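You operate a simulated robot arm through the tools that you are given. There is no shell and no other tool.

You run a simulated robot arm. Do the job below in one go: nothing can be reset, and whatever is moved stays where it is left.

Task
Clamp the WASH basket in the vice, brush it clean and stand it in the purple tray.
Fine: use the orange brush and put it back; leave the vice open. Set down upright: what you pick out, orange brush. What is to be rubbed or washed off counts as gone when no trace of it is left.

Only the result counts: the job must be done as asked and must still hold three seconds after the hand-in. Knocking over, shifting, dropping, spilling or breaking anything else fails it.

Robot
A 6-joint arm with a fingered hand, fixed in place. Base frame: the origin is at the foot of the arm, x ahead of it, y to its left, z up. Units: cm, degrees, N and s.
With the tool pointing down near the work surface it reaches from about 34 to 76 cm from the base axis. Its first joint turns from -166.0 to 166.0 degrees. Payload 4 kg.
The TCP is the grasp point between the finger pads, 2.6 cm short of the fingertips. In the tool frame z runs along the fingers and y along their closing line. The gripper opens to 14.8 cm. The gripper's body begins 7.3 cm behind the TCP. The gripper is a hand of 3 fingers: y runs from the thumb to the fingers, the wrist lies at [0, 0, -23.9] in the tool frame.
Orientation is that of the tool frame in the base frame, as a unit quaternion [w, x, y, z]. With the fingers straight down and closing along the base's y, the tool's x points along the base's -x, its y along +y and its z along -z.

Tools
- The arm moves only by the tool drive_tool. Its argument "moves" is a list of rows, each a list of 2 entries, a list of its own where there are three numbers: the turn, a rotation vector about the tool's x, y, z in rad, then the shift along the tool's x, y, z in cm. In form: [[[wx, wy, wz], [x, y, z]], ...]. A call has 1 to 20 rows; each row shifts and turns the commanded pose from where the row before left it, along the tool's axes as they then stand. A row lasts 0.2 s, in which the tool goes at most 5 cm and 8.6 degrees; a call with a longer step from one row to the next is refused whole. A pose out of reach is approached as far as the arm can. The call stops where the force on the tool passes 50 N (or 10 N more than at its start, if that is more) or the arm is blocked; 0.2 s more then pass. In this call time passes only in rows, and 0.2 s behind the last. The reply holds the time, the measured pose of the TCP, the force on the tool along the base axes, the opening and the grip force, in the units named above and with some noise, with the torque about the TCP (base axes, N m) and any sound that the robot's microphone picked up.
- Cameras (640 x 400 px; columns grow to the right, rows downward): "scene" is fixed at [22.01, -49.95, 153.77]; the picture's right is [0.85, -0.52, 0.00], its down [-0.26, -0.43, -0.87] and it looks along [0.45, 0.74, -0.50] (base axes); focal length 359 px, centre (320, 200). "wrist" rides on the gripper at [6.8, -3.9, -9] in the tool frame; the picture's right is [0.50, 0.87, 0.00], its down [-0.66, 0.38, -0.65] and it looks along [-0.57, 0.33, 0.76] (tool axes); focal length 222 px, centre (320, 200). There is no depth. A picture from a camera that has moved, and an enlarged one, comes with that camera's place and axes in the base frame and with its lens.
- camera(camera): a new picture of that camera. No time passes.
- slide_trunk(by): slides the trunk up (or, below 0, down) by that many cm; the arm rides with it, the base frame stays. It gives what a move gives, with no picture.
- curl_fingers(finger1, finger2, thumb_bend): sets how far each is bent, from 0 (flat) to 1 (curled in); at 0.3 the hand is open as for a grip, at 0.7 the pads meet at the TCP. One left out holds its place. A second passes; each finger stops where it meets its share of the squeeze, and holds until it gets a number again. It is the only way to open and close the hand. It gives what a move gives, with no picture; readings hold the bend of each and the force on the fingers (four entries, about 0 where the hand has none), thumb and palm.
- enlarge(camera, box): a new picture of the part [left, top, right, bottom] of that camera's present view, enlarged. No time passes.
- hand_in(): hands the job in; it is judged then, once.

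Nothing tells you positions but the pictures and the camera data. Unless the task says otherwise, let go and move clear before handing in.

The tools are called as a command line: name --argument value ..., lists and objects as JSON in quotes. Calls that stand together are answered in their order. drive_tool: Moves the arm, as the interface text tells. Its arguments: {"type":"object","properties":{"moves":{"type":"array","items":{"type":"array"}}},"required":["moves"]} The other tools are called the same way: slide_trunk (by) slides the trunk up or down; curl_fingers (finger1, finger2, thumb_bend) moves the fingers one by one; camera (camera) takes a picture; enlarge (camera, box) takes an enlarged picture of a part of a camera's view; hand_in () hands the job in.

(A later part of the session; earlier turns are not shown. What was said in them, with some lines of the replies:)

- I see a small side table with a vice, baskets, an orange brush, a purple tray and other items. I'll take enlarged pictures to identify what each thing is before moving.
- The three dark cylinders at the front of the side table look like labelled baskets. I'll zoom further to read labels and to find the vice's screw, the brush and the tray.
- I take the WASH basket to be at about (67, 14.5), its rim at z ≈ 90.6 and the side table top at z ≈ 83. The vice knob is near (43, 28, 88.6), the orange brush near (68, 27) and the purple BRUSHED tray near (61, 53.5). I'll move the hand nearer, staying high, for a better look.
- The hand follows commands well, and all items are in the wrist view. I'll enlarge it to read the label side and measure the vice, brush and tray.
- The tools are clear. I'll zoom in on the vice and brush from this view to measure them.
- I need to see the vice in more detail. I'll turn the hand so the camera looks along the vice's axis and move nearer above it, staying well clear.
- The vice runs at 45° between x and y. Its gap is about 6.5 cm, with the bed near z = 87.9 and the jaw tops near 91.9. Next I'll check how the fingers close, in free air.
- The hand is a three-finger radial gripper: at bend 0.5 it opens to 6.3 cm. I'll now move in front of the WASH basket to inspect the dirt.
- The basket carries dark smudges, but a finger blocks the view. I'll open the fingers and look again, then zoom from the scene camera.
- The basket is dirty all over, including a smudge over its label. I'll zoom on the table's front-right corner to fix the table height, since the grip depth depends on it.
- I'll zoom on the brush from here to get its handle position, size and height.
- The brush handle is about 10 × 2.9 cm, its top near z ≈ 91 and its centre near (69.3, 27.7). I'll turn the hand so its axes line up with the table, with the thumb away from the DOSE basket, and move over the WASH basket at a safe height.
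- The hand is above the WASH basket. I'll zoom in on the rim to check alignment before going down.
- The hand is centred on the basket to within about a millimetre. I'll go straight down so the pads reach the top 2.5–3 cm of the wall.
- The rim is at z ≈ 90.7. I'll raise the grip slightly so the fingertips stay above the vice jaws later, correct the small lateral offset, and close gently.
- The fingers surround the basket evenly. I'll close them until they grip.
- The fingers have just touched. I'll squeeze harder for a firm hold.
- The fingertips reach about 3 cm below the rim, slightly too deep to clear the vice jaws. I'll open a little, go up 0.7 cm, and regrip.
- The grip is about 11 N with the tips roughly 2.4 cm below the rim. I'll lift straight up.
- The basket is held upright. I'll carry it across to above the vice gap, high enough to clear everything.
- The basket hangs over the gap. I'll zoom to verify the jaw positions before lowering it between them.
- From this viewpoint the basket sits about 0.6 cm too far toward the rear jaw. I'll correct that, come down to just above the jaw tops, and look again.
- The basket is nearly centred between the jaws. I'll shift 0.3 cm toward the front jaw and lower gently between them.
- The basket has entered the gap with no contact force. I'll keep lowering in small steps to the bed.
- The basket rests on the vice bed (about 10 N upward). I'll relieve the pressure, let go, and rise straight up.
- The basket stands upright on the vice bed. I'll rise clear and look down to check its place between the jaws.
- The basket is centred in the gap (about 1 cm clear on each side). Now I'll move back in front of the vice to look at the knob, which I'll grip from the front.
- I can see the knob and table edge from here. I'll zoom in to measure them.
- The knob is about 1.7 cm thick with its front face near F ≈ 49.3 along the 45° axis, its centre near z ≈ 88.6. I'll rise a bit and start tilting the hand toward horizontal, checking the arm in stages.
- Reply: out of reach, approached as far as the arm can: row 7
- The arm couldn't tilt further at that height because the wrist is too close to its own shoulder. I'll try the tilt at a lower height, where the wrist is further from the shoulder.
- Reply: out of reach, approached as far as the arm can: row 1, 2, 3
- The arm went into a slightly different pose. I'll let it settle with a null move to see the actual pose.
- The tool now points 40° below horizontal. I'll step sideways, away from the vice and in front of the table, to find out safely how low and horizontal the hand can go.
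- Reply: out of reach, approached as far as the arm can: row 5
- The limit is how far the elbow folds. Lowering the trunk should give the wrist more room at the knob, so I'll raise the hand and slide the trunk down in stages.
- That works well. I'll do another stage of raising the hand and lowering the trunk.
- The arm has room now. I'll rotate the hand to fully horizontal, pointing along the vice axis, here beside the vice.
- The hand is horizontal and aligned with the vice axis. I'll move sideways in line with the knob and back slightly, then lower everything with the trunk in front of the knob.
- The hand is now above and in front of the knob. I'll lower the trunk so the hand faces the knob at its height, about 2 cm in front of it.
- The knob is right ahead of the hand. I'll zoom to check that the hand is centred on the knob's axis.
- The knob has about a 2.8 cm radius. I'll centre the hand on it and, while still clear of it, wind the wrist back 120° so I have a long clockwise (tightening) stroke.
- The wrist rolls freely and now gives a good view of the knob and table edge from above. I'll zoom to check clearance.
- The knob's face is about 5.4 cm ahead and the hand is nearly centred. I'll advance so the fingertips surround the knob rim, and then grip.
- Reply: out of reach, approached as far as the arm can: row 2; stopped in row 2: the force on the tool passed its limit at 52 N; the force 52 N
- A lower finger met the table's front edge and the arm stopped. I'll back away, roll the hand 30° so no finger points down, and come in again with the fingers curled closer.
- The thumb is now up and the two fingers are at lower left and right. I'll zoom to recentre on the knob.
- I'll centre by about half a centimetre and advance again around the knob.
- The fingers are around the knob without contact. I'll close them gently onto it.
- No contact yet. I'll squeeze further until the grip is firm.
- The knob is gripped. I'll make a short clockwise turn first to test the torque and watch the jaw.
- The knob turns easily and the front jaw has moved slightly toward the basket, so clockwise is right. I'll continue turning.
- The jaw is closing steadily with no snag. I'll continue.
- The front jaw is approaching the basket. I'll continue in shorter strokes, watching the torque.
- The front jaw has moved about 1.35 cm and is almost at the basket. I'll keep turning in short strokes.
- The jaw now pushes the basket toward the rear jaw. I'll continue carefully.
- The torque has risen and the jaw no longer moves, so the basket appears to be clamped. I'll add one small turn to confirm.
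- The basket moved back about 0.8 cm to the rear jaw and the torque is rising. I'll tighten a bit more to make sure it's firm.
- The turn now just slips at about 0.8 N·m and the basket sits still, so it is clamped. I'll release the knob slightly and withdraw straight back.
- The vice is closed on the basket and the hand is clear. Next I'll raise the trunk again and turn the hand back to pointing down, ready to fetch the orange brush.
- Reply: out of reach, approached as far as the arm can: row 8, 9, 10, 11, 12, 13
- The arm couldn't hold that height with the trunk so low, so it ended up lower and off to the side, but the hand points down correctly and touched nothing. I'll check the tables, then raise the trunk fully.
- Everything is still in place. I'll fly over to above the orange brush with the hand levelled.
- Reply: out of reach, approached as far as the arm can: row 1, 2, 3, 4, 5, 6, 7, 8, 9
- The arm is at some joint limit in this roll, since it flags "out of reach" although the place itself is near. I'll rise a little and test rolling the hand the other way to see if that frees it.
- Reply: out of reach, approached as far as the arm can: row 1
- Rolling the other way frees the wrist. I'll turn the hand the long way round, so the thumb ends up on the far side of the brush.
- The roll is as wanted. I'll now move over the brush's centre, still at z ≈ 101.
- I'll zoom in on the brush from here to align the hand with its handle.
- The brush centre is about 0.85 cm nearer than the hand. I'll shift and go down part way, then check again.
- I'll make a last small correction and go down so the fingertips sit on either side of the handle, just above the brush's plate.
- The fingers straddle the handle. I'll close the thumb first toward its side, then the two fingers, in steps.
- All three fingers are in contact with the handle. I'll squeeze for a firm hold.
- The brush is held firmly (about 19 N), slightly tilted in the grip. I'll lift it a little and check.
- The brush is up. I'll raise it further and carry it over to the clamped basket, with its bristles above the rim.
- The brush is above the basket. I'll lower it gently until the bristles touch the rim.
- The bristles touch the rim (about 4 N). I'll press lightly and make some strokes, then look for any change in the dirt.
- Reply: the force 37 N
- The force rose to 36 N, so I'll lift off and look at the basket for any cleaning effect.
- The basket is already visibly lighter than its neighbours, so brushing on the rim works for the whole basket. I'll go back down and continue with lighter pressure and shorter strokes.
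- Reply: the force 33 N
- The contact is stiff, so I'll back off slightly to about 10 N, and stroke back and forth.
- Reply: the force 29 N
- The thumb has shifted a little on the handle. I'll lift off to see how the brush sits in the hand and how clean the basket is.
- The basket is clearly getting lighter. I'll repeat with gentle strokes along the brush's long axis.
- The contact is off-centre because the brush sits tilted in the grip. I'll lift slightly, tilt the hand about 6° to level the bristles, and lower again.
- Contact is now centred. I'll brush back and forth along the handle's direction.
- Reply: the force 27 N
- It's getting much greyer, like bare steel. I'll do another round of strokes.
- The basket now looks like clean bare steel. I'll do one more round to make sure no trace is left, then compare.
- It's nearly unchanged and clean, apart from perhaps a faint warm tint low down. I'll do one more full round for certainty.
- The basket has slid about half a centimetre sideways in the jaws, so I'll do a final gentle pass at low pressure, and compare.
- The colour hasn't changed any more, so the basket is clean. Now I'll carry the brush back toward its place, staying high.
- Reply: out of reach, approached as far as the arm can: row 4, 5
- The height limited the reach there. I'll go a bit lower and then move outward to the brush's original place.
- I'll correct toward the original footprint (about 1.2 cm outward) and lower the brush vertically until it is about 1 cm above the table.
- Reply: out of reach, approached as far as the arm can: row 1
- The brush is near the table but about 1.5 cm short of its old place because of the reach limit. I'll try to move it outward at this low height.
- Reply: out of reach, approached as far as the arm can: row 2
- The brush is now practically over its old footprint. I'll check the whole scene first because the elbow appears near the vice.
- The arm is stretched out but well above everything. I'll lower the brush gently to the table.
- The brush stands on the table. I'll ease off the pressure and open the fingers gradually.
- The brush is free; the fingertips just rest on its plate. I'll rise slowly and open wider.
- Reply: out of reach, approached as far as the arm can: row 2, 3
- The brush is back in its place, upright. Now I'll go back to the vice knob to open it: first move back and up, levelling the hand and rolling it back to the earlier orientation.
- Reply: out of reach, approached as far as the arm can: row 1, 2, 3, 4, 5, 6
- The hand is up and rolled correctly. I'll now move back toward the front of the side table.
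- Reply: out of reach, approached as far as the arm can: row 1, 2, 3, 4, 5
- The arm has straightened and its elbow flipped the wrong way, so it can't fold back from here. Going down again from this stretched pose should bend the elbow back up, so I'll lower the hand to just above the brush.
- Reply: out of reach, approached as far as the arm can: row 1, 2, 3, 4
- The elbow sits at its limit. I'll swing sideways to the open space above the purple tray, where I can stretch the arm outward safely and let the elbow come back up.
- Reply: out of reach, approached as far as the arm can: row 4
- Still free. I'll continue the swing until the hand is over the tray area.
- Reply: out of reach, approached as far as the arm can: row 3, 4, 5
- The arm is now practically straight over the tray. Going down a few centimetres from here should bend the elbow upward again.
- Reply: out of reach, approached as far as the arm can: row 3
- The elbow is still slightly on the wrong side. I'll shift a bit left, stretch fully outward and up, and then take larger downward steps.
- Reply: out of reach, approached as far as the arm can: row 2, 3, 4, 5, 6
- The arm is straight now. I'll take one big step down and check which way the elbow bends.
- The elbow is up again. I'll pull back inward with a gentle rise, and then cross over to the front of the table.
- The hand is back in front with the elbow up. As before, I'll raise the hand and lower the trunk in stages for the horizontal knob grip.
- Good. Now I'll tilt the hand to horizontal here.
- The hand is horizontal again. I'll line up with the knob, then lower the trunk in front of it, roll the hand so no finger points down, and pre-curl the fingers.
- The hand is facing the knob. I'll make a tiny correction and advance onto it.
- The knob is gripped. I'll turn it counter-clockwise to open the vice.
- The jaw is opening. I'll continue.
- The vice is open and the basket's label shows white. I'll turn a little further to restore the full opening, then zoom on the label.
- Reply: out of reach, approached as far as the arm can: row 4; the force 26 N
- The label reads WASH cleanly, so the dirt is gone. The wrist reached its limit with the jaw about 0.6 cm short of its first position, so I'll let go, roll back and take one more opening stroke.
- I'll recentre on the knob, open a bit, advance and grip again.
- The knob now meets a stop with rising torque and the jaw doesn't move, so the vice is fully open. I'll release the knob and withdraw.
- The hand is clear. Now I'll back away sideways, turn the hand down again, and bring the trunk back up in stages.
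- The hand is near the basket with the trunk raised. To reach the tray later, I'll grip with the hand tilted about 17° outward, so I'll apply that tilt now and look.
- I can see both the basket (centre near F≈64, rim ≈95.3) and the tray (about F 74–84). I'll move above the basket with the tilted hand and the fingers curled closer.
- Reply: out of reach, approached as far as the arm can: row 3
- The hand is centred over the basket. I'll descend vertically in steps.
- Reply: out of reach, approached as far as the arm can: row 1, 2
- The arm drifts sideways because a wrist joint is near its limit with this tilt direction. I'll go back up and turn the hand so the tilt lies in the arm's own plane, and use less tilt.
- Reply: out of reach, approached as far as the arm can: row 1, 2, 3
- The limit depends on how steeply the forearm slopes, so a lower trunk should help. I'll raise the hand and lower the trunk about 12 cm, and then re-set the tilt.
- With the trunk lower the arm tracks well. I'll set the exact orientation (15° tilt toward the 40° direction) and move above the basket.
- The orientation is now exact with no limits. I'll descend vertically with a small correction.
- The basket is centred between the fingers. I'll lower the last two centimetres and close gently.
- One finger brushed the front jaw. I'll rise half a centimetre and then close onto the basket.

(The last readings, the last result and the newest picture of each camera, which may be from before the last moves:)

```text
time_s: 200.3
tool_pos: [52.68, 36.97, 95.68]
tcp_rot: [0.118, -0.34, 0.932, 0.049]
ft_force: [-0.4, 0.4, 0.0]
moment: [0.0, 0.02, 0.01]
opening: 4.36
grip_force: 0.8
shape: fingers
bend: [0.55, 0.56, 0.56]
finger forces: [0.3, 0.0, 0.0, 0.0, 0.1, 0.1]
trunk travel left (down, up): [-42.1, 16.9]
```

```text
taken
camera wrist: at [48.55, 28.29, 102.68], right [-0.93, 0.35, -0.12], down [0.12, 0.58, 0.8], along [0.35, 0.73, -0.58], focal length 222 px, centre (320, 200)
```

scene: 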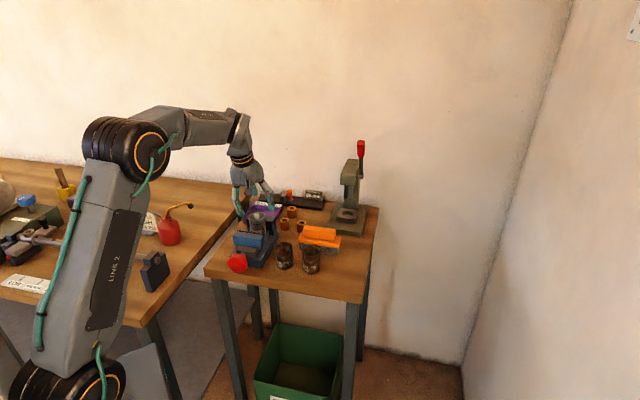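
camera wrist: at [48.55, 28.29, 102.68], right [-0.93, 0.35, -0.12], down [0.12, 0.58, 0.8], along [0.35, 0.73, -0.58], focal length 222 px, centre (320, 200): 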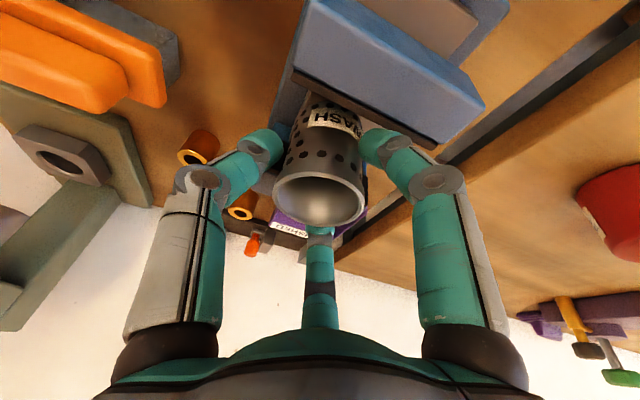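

Contact has started. I'll squeeze to a firm grip.

curl_fingers --finger1 0.59 --finger2 0.59 --thumb_bend 0.59

curl_fingers --finger1 0.68 --finger2 0.68 --thumb_bend 0.68

camera --camera "wrist"

enlarge --camera "scene" --box '[220, 180, 290, 250]'

```text
time_s: 201.3
tool_pos: [52.69, 36.91, 95.61]
tcp_rot: [0.118, -0.34, 0.932, 0.049]
ft_force: [-0.1, 0.1, -0.5]
moment: [-0.02, 0.04, 0.0]
opening: 4.0
grip_force: 2.2
shape: fingers
bend: [0.56, 0.58, 0.58]
finger forces: [2.1, 1.1, 0.0, 0.0, 1.9, 0.0]
trunk travel left (down, up): [-42.1, 16.9]
```

```text
time_s: 202.3
tool_pos: [52.72, 36.81, 95.77]
tcp_rot: [0.118, -0.34, 0.932, 0.048]
ft_force: [-1.1, -1.9, 0.4]
moment: [-0.1, 0.05, -0.05]
opening: 3.72
grip_force: 12.7
shape: fingers
bend: [0.56, 0.59, 0.61]
finger forces: [8.6, 6.7, 0.0, 0.0, 10.5, 0.0]
trunk travel left (down, up): [-42.1, 16.9]
```

```text
taken
camera wrist: at [48.55, 28.27, 102.69], right [-0.93, 0.35, -0.12], down [0.12, 0.58, 0.8], along [0.35, 0.73, -0.58], focal length 222 px, centre (320, 200)
```

wrist: 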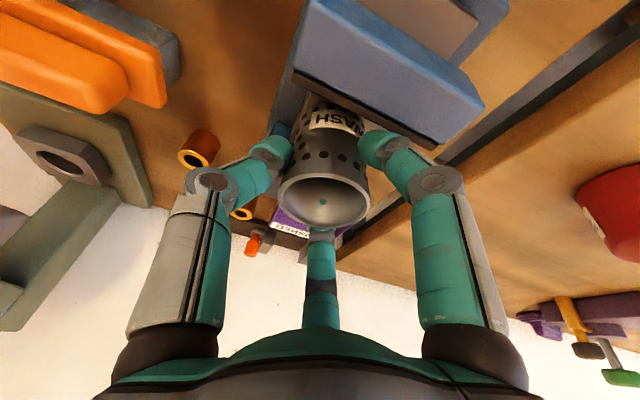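

```text
5.71 times, centred on (255, 215) of scene
camera zoom: at [22.01, -49.95, 153.77], right [0.85, -0.52, 0.0], down [-0.26, -0.43, -0.87], along [0.45, 0.74, -0.5], focal length 2049 px, centre (691, 114)
```

zoom: 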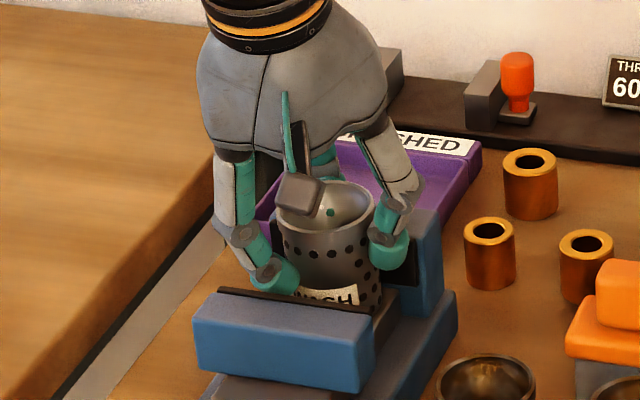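

The basket is held at about 13 N. I'll lift it straight up by raising the trunk 8 cm, which keeps the arm's posture.

slide_trunk --by 8

camera --camera "wrist"

enlarge --camera "scene" --box '[210, 150, 310, 260]'

```text
time_s: 203.4
tool_pos: [52.79, 36.96, 103.64]
tcp_rot: [0.118, -0.34, 0.932, 0.049]
ft_force: [0.0, 0.4, -0.2]
moment: [-0.01, 0.01, -0.03]
opening: 3.67
grip_force: 11.9
shape: fingers
bend: [0.56, 0.59, 0.62]
finger forces: [8.6, 7.1, 0.0, 0.0, 8.7, 0.0]
trunk travel left (down, up): [-50.1, 8.9]
```

```text
taken
camera wrist: at [48.56, 28.3, 110.67], right [-0.93, 0.35, -0.12], down [0.12, 0.58, 0.8], along [0.35, 0.73, -0.58], focal length 222 px, centre (320, 200)
```

wrist: 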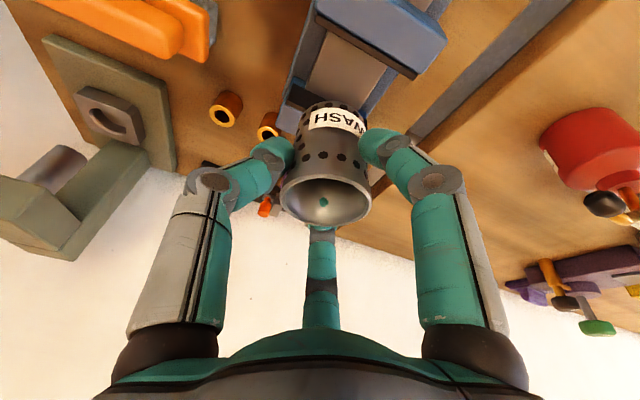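

```text
3.64 times, centred on (260, 205) of scene
camera zoom: at [22.01, -49.95, 153.77], right [0.85, -0.52, 0.0], down [-0.26, -0.43, -0.87], along [0.45, 0.74, -0.5], focal length 1304 px, centre (538, 182)
```

zoom: 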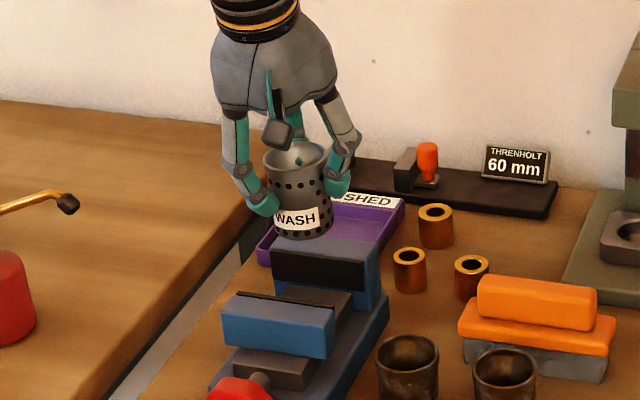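

The basket is up with a clean WASH label and hangs nearly upright. I'll carry it over the rear jaw toward the tray, lowering slightly as I go out.

drive_tool --moves '[[[0, 0, 0], [-3.48, 1.56, 0.93]], [[0, 0, 0], [-3.48, 1.56, 0.93]], [[0, 0, 0], [-3.09, 1.56, 2.38]]]'

camera --camera "wrist"

enlarge --camera "scene" --box '[210, 130, 310, 240]'

```text
time_s: 204.2
tool_pos: [57.84, 47.61, 102.18]
tcp_rot: [0.119, -0.339, 0.932, 0.048]
ft_force: [0.3, -0.1, -0.1]
moment: [-0.01, -0.04, -0.02]
opening: 3.7
grip_force: 12.3
shape: fingers
bend: [0.56, 0.59, 0.62]
finger forces: [8.5, 7.0, 0.0, 0.0, 8.6, 0.1]
trunk travel left (down, up): [-50.1, 8.9]
```

```text
taken
camera wrist: at [53.61, 38.97, 109.24], right [-0.93, 0.35, -0.12], down [0.12, 0.58, 0.8], along [0.35, 0.73, -0.58], focal length 222 px, centre (320, 200)
```

wrist: 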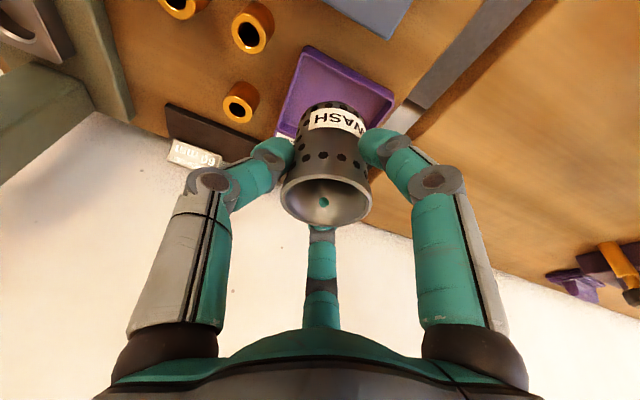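

```text
3.64 times, centred on (260, 185) of scene
camera zoom: at [22.01, -49.95, 153.77], right [0.85, -0.52, 0.0], down [-0.26, -0.43, -0.87], along [0.45, 0.74, -0.5], focal length 1304 px, centre (538, 254)
```

zoom: 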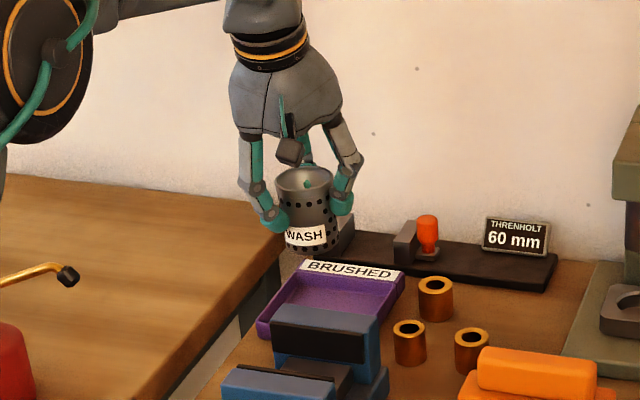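

I'll zoom on the tray from this view to work out the exact placing spot.

enlarge --camera "wrist" --box '[240, 30, 420, 160]'

```text
3.08 times, centred on (330, 95) of wrist
camera zoom: at [53.61, 38.97, 109.24], right [-0.93, 0.35, -0.12], down [0.12, 0.58, 0.8], along [0.35, 0.73, -0.58], focal length 684 px, centre (289, 523)
```

zoom: 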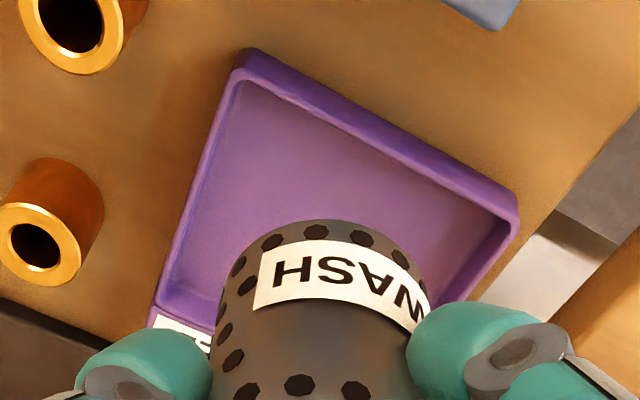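

The tray interior spans roughly F 75.7–84.6; the basket is at F ≈ 75.2 now. I'll move about 4.4 cm further out and a little lower.

drive_tool --moves '[[[0, 0, 0], [-1.7, 0.59, 2.0]], [[0, 0, 0], [-1.7, 0.59, 2.0]]]'

camera --camera "wrist"

enlarge --camera "scene" --box '[210, 130, 310, 240]'

```text
time_s: 204.8
tool_pos: [60.44, 51.22, 99.16]
tcp_rot: [0.119, -0.34, 0.932, 0.048]
ft_force: [-0.1, 0.3, -0.9]
moment: [0.0, 0.0, 0.0]
opening: 3.63
grip_force: 12.3
shape: fingers
bend: [0.56, 0.59, 0.62]
finger forces: [8.4, 7.0, 0.0, 0.1, 8.6, 0.0]
trunk travel left (down, up): [-50.1, 8.9]
```

```text
taken
camera wrist: at [56.2, 42.67, 106.1], right [-0.93, 0.35, -0.12], down [0.12, 0.59, 0.8], along [0.35, 0.73, -0.59], focal length 222 px, centre (320, 200)
```

wrist: 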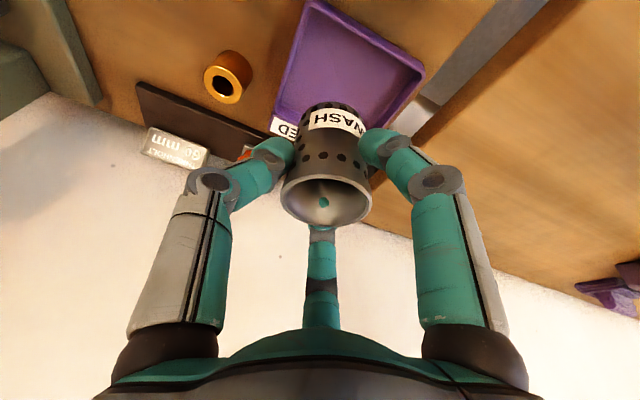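

```text
3.64 times, centred on (260, 185) of scene
camera zoom: at [22.01, -49.95, 153.77], right [0.85, -0.52, 0.0], down [-0.26, -0.43, -0.87], along [0.45, 0.74, -0.5], focal length 1304 px, centre (538, 254)
```

zoom: 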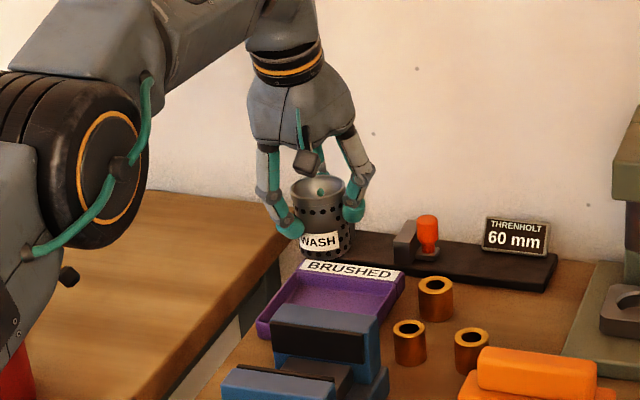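

The basket is above the tray's middle. I'll lower it vertically.

drive_tool --moves '[[[0, 0, 0], [0.57, 0, 2.12]], [[0, 0, 0], [0.57, 0, 2.12]]]'

camera --camera "wrist"

enlarge --camera "scene" --box '[220, 150, 300, 240]'

```text
time_s: 205.4
tool_pos: [60.39, 51.19, 94.61]
tcp_rot: [0.119, -0.34, 0.931, 0.05]
ft_force: [0.2, -0.1, -0.7]
moment: [0.0, 0.02, 0.0]
opening: 3.61
grip_force: 12.0
shape: fingers
bend: [0.56, 0.59, 0.62]
finger forces: [8.5, 6.9, 0.0, 0.0, 8.6, 0.0]
trunk travel left (down, up): [-50.1, 8.9]
```

```text
taken
camera wrist: at [56.21, 42.61, 101.66], right [-0.93, 0.35, -0.12], down [0.12, 0.58, 0.8], along [0.35, 0.73, -0.58], focal length 222 px, centre (320, 200)
```

wrist: 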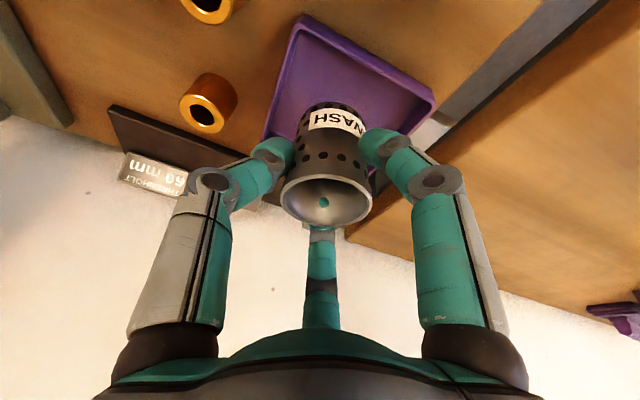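

```text
4.44 times, centred on (260, 195) of scene
camera zoom: at [22.01, -49.95, 153.77], right [0.85, -0.52, 0.0], down [-0.26, -0.43, -0.87], along [0.45, 0.74, -0.5], focal length 1594 px, centre (587, 222)
```

zoom: 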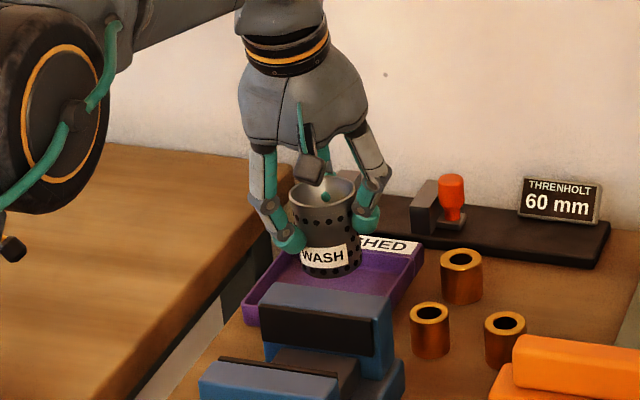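

drive_tool --moves '[[[0, 0, 0], [0.26, 0, 0.97]], [[0, 0, 0], [0.26, 0, 0.97]]]'

drive_tool --moves '[[[0, 0, 0], [0.078, 0, 0.29]]]'

drive_tool --moves '[[[0, 0, 0], [0.078, 0, 0.29]]]'

enlarge --camera "scene" --box '[220, 150, 300, 240]'

```text
time_s: 206.0
tool_pos: [60.5, 51.19, 92.65]
tcp_rot: [0.118, -0.339, 0.932, 0.049]
ft_force: [0.5, 0.0, -1.3]
moment: [0.01, 0.01, 0.01]
opening: 3.64
grip_force: 12.2
shape: fingers
bend: [0.56, 0.59, 0.62]
finger forces: [8.4, 6.9, 0.0, 0.0, 8.7, 0.0]
trunk travel left (down, up): [-50.1, 8.9]
```

```text
time_s: 206.4
tool_pos: [60.63, 51.31, 92.41]
tcp_rot: [0.118, -0.341, 0.931, 0.048]
ft_force: [0.0, 0.9, -0.7]
moment: [0.03, 0.03, -0.02]
opening: 3.63
grip_force: 11.5
shape: fingers
bend: [0.56, 0.59, 0.62]
finger forces: [8.4, 6.9, 0.1, 0.0, 8.6, 0.0]
trunk travel left (down, up): [-50.1, 8.9]
```

```text
time_s: 206.8
tool_pos: [60.41, 51.24, 92.08]
tcp_rot: [0.118, -0.34, 0.932, 0.048]
ft_force: [0.2, -0.6, 0.3]
moment: [-0.03, -0.04, 0.0]
opening: 3.61
grip_force: 11.8
shape: fingers
bend: [0.56, 0.59, 0.62]
finger forces: [8.4, 6.9, 0.1, 0.0, 8.7, 0.1]
trunk travel left (down, up): [-50.1, 8.9]
```

```text
4.44 times, centred on (260, 195) of scene
camera zoom: at [22.01, -49.95, 153.77], right [0.85, -0.52, 0.0], down [-0.26, -0.43, -0.87], along [0.45, 0.74, -0.5], focal length 1594 px, centre (587, 222)
```

zoom: 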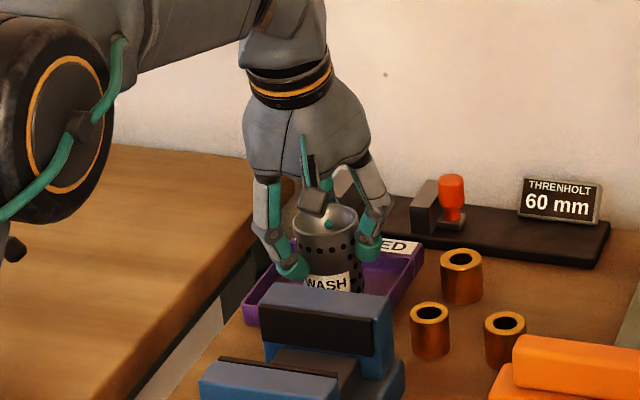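

No contact yet. I'll continue in small steps.

drive_tool --moves '[[[0, 0, 0], [0.065, 0, 0.24]]]'

drive_tool --moves '[[[0, 0, 0], [0.065, 0, 0.24]]]'

drive_tool --moves '[[[0, 0, 0], [0.05, 0, 0.19]]]'

```text
time_s: 207.2
tool_pos: [60.35, 51.35, 91.83]
tcp_rot: [0.119, -0.34, 0.932, 0.049]
ft_force: [-0.8, 1.1, -0.5]
moment: [0.0, -0.03, 0.02]
opening: 3.62
grip_force: 11.8
shape: fingers
bend: [0.56, 0.59, 0.62]
finger forces: [8.4, 6.8, 0.1, 0.0, 8.5, 0.0]
trunk travel left (down, up): [-50.1, 8.9]
```

```text
time_s: 207.6
tool_pos: [60.39, 51.19, 91.56]
tcp_rot: [0.119, -0.34, 0.932, 0.049]
ft_force: [1.1, -0.6, -0.6]
moment: [0.03, 0.01, 0.02]
opening: 3.63
grip_force: 11.2
shape: fingers
bend: [0.56, 0.59, 0.62]
finger forces: [8.4, 6.9, 0.0, 0.0, 8.7, 0.0]
trunk travel left (down, up): [-50.1, 8.9]
```

```text
time_s: 208.0
tool_pos: [60.28, 51.1, 91.25]
tcp_rot: [0.119, -0.339, 0.932, 0.048]
ft_force: [1.3, -0.2, -0.1]
moment: [0.03, -0.01, 0.01]
opening: 3.62
grip_force: 11.8
shape: fingers
bend: [0.56, 0.59, 0.62]
finger forces: [8.4, 6.9, 0.1, 0.0, 8.6, 0.1]
trunk travel left (down, up): [-50.1, 8.9]
```

drive_tool --moves '[[[0, 0, 0], [0.05, 0, 0.19]]]'

drive_tool --moves '[[[0, 0, 0], [0.05, 0, 0.19]]]'

enlarge --camera "scene" --box '[220, 150, 300, 240]'

camera --camera "wrist"

```text
time_s: 208.4
tool_pos: [60.33, 51.09, 91.23]
tcp_rot: [0.119, -0.34, 0.932, 0.049]
ft_force: [0.2, -0.6, -1.7]
moment: [0.01, -0.04, -0.02]
opening: 3.63
grip_force: 11.6
shape: fingers
bend: [0.56, 0.59, 0.62]
finger forces: [8.4, 6.9, 0.0, 0.0, 8.6, 0.0]
trunk travel left (down, up): [-50.1, 8.9]
```

```text
time_s: 208.8
tool_pos: [60.29, 51.13, 91.11]
tcp_rot: [0.119, -0.338, 0.932, 0.05]
ft_force: [1.6, -0.5, 3.1]
moment: [0.02, -0.01, 0.0]
opening: 3.63
grip_force: 12.7
shape: fingers
bend: [0.56, 0.59, 0.62]
finger forces: [8.2, 7.2, 0.0, 0.0, 9.6, 0.1]
trunk travel left (down, up): [-50.1, 8.9]
```

```text
4.44 times, centred on (260, 195) of scene
camera zoom: at [22.01, -49.95, 153.77], right [0.85, -0.52, 0.0], down [-0.26, -0.43, -0.87], along [0.45, 0.74, -0.5], focal length 1594 px, centre (587, 222)
```

zoom: 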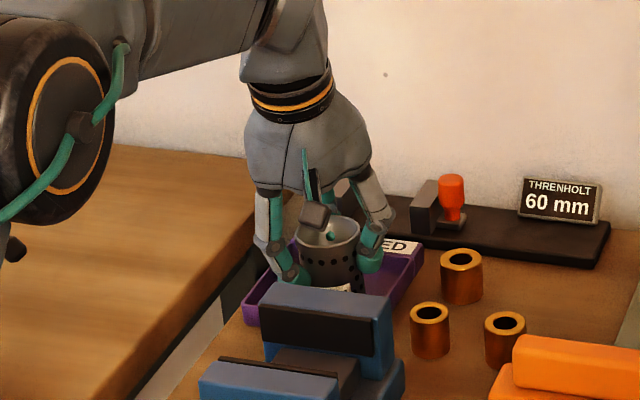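

```text
taken
camera wrist: at [56.21, 42.5, 98.11], right [-0.93, 0.35, -0.12], down [0.12, 0.58, 0.8], along [0.35, 0.73, -0.58], focal length 222 px, centre (320, 200)
```

wrist: 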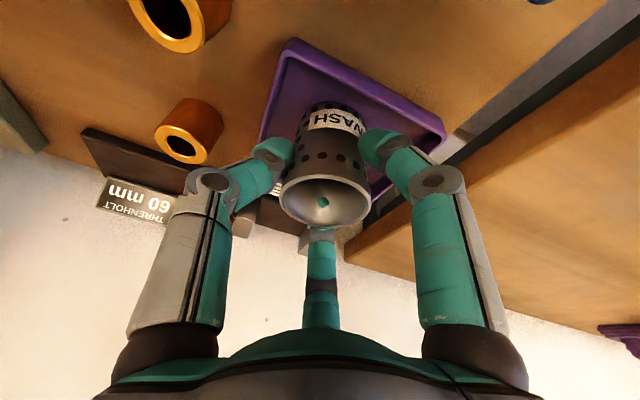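

The basket has just touched the tray floor (3 N). I'll seat it a touch more and let go gently.

drive_tool --moves '[[[0, 0, 0], [0.03, 0, 0.1]]]'

curl_fingers --finger1 0.55 --finger2 0.57 --thumb_bend 0.58

curl_fingers --finger1 0.5 --finger2 0.5 --thumb_bend 0.5

camera --camera "wrist"

enlarge --camera "scene" --box '[220, 150, 300, 240]'

```text
time_s: 209.2
tool_pos: [60.32, 51.23, 90.97]
tcp_rot: [0.12, -0.34, 0.931, 0.05]
ft_force: [1.5, -1.7, 6.7]
moment: [0.02, 0.03, 0.01]
opening: 3.62
grip_force: 13.7
shape: fingers
bend: [0.56, 0.59, 0.62]
finger forces: [9.1, 7.4, 0.0, 0.0, 10.3, 0.0]
trunk travel left (down, up): [-50.1, 8.9]
```

```text
time_s: 210.2
tool_pos: [60.49, 51.15, 90.78]
tcp_rot: [0.119, -0.34, 0.932, 0.049]
ft_force: [0.5, 0.4, 1.0]
moment: [-0.02, 0.01, -0.01]
opening: 4.23
grip_force: 0.2
shape: fingers
bend: [0.55, 0.56, 0.57]
finger forces: [0.2, 0.0, 0.0, 0.0, 0.0, 0.0]
trunk travel left (down, up): [-50.1, 8.9]
```

```text
time_s: 211.2
tool_pos: [60.34, 51.2, 90.89]
tcp_rot: [0.119, -0.34, 0.932, 0.049]
ft_force: [-0.5, 0.2, 0.3]
moment: [-0.02, 0.0, 0.0]
opening: 6.14
grip_force: 0.1
shape: fingers
bend: [0.5, 0.5, 0.5]
finger forces: [0.0, 0.1, 0.1, 0.0, 0.0, 0.1]
trunk travel left (down, up): [-50.1, 8.9]
```

```text
taken
camera wrist: at [56.22, 42.54, 97.91], right [-0.93, 0.35, -0.12], down [0.12, 0.58, 0.8], along [0.35, 0.73, -0.58], focal length 222 px, centre (320, 200)
```

wrist: 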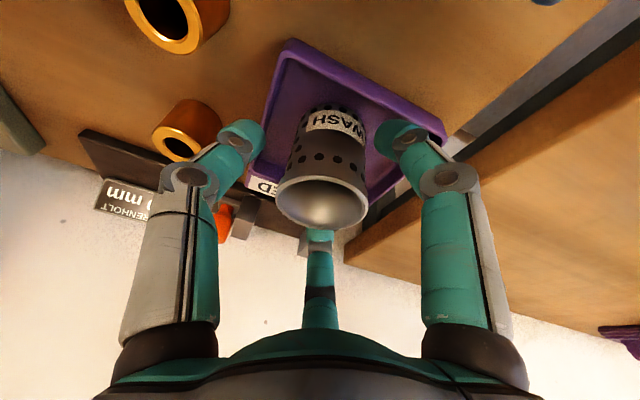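

```text
4.44 times, centred on (260, 195) of scene
camera zoom: at [22.01, -49.95, 153.77], right [0.85, -0.52, 0.0], down [-0.26, -0.43, -0.87], along [0.45, 0.74, -0.5], focal length 1594 px, centre (587, 222)
```

zoom: 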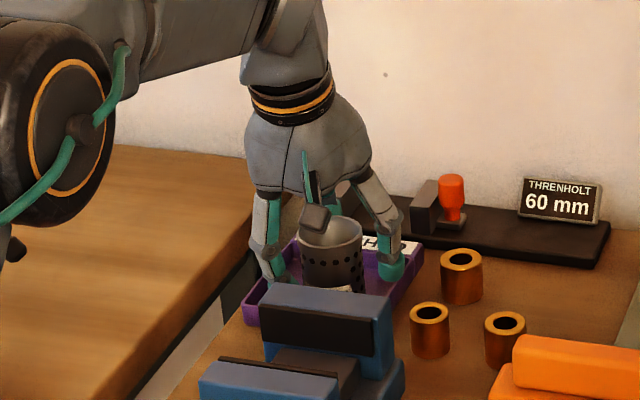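

The basket stands upright in the tray. I'll open a bit more and lift away vertically with the trunk.

curl_fingers --finger1 0.46 --finger2 0.46 --thumb_bend 0.46

slide_trunk --by 8

enlarge --camera "scene" --box '[220, 150, 300, 240]'

camera --camera "wrist"

```text
time_s: 212.2
tool_pos: [60.41, 51.13, 90.9]
tcp_rot: [0.118, -0.339, 0.932, 0.049]
ft_force: [-0.6, -0.2, 0.0]
moment: [0.0, -0.02, 0.0]
opening: 7.48
grip_force: 0.1
shape: fingers
bend: [0.46, 0.46, 0.46]
finger forces: [0.0, 0.1, 0.0, 0.0, 0.1, 0.0]
trunk travel left (down, up): [-50.1, 8.9]
```

```text
time_s: 213.4
tool_pos: [60.45, 51.23, 98.81]
tcp_rot: [0.118, -0.341, 0.931, 0.049]
ft_force: [0.7, 0.4, 0.6]
moment: [0.0, -0.03, -0.01]
opening: 7.46
grip_force: 0.1
shape: fingers
bend: [0.46, 0.46, 0.46]
finger forces: [0.0, 0.0, 0.1, 0.1, 0.1, 0.0]
trunk travel left (down, up): [-58.1, 0.9]
```

```text
4.44 times, centred on (260, 195) of scene
camera zoom: at [22.01, -49.95, 153.77], right [0.85, -0.52, 0.0], down [-0.26, -0.43, -0.87], along [0.45, 0.74, -0.5], focal length 1594 px, centre (587, 222)
```

zoom: 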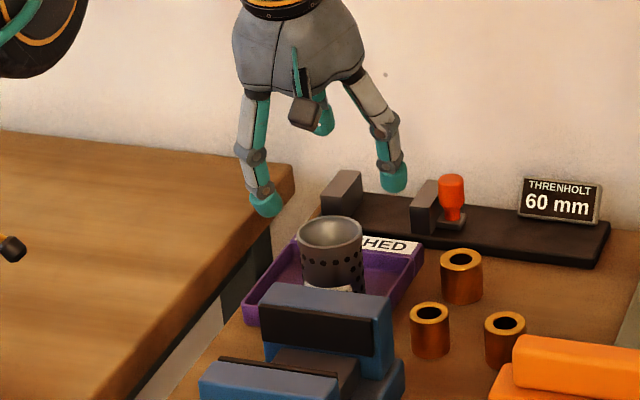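

```text
taken
camera wrist: at [56.22, 42.55, 105.89], right [-0.93, 0.35, -0.12], down [0.12, 0.58, 0.8], along [0.35, 0.73, -0.58], focal length 222 px, centre (320, 200)
```

wrist: 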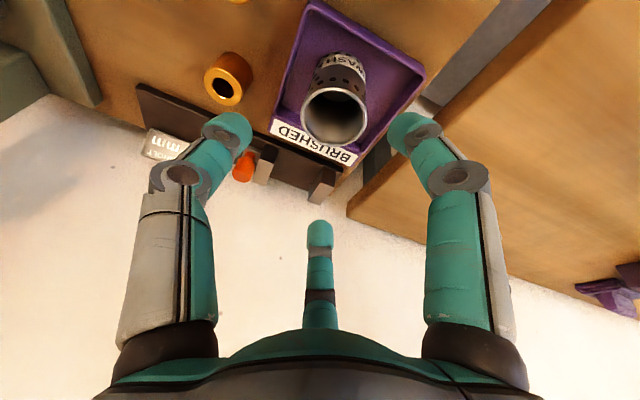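

The basket stands freely in the BRUSHED tray. I'll move the hand inward and up, clear of everything, and do a final check.

drive_tool --moves '[[[0, 0, 0], [3.5, 0, -1.2]], [[0, 0, 0], [3.5, 0, -1.8]], [[0, 0, 0], [3.5, 0, -2.5]], [[0, 0, 0], [3.5, 0, -3]], [[0, 0, 0], [3.5, 0, -3]]]'

camera --camera "scene"

enlarge --camera "scene" --box '[200, 170, 380, 300]'

enlarge --camera "wrist" --box '[160, 0, 460, 200]'

```text
time_s: 214.6
tool_pos: [49.01, 38.46, 107.99]
tcp_rot: [0.108, -0.342, 0.931, 0.064]
ft_force: [-0.5, -0.9, 0.1]
moment: [0.0, -0.02, -0.01]
opening: 7.45
grip_force: 0.1
shape: fingers
bend: [0.46, 0.46, 0.46]
finger forces: [0.0, 0.0, 0.0, 0.0, 0.1, 0.0]
out of reach, approached as far as the arm can: row 2, 3, 4, 5
trunk travel left (down, up): [-58.1, 0.9]
```

```text
taken
```

scene: 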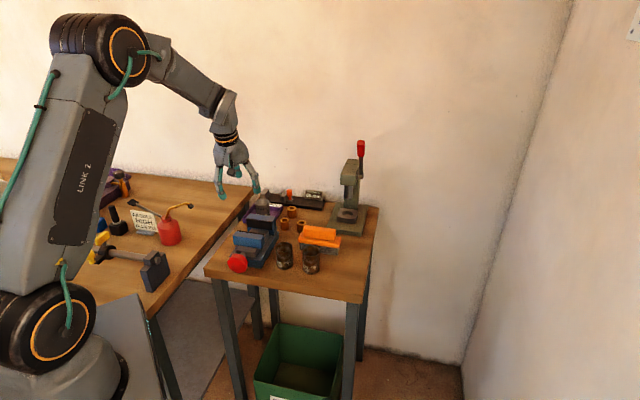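

```text
3.08 times, centred on (290, 235) of scene
camera zoom: at [22.01, -49.95, 153.77], right [0.85, -0.52, 0.0], down [-0.26, -0.43, -0.87], along [0.45, 0.74, -0.5], focal length 1103 px, centre (412, 92)
```

zoom: 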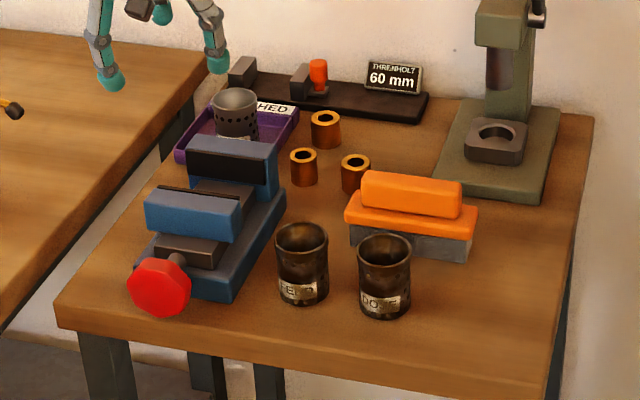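

```text
2.00 times, centred on (310, 100) of wrist
camera zoom: at [45.09, 29.6, 115.07], right [-0.94, 0.34, -0.08], down [0.14, 0.57, 0.81], along [0.33, 0.75, -0.58], focal length 444 px, centre (340, 400)
```

zoom: 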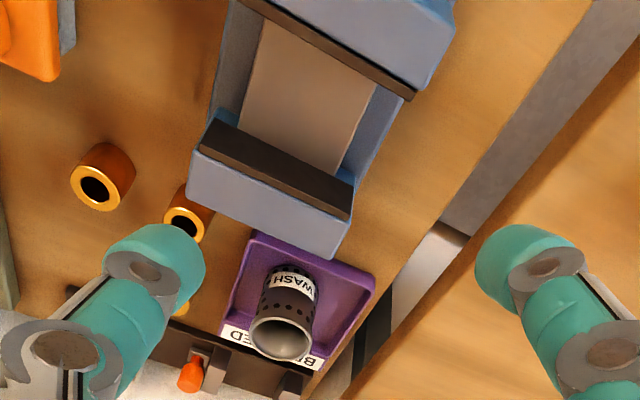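

The vice is open, the brush is back, and the WASH basket stands in the tray. I'll take one last close look at the basket and brush before handing in.

enlarge --camera "scene" --box '[245, 185, 295, 225]'

enlarge --camera "scene" --box '[280, 180, 380, 270]'

enlarge --camera "wrist" --box '[265, 120, 355, 190]'

```text
10.00 times, centred on (270, 205) of scene
camera zoom: at [22.01, -49.95, 153.77], right [0.85, -0.52, 0.0], down [-0.26, -0.43, -0.87], along [0.45, 0.74, -0.5], focal length 3586 px, centre (820, 150)
```

zoom: 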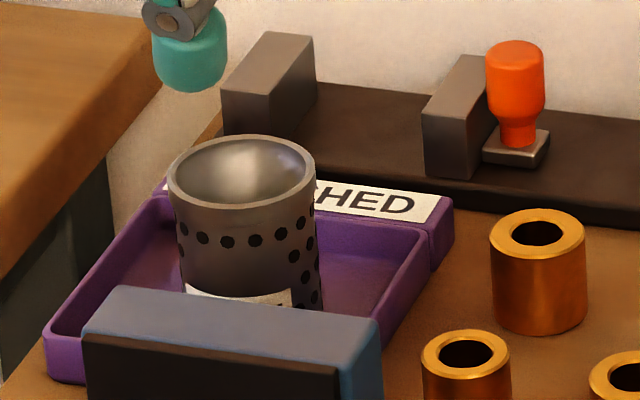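

```text
4.44 times, centred on (330, 225) of scene
camera zoom: at [22.01, -49.95, 153.77], right [0.85, -0.52, 0.0], down [-0.26, -0.43, -0.87], along [0.45, 0.74, -0.5], focal length 1594 px, centre (276, 89)
```

zoom: 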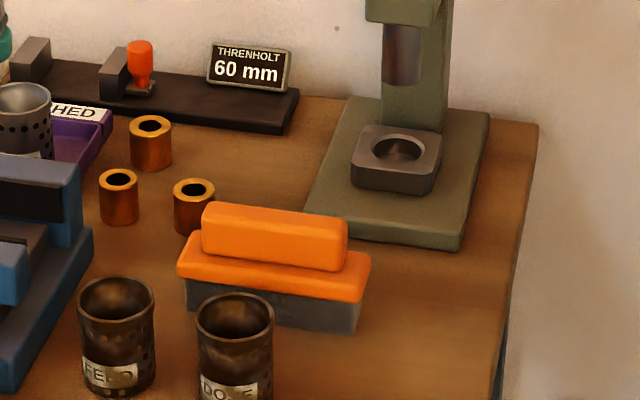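

```text
5.71 times, centred on (310, 155) of wrist
camera zoom: at [45.09, 29.6, 115.07], right [-0.94, 0.34, -0.08], down [0.14, 0.57, 0.81], along [0.33, 0.75, -0.58], focal length 1269 px, centre (377, 457)
```

zoom: 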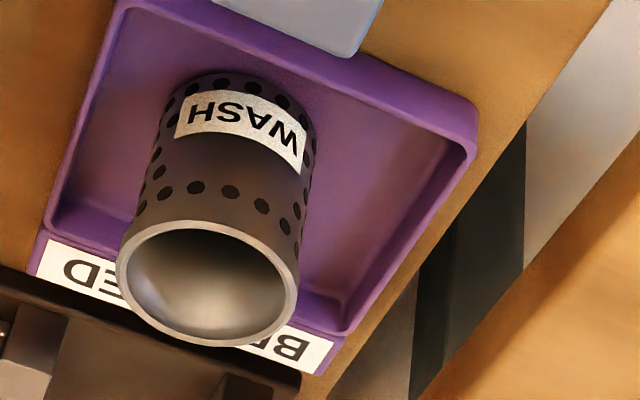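

Everything looks as asked. The WASH basket is clean and upright inside the purple tray, the orange brush is back upright in its place, the vice is open, and the hand is clear. I'm handing the job in.

hand_in

```text
The job is handed in.
```

I clamped the WASH basket in the vice, brushed it clean with the orange brush and stood it upright in the purple tray. The last camera checks before hand-in showed:

- **Basket:** it stands on the tray floor and the label reads WASH in full. I brushed until another pass made no visible difference. It slid about half a centimetre sideways in the jaws during brushing but stayed upright.
- **Brush:** it is back upright within about 0.3 cm of its original place.
- **Vice:** it is open. I turned the knob back until it hit its stop.
- **Everything else:** the other two baskets, the bushings, the gauge and the press look unmoved. The arm touched two fixed things lightly: a finger pressed the table's front edge with about 50 N, and another brushed the front vice jaw with about 7 N. Neither moved.
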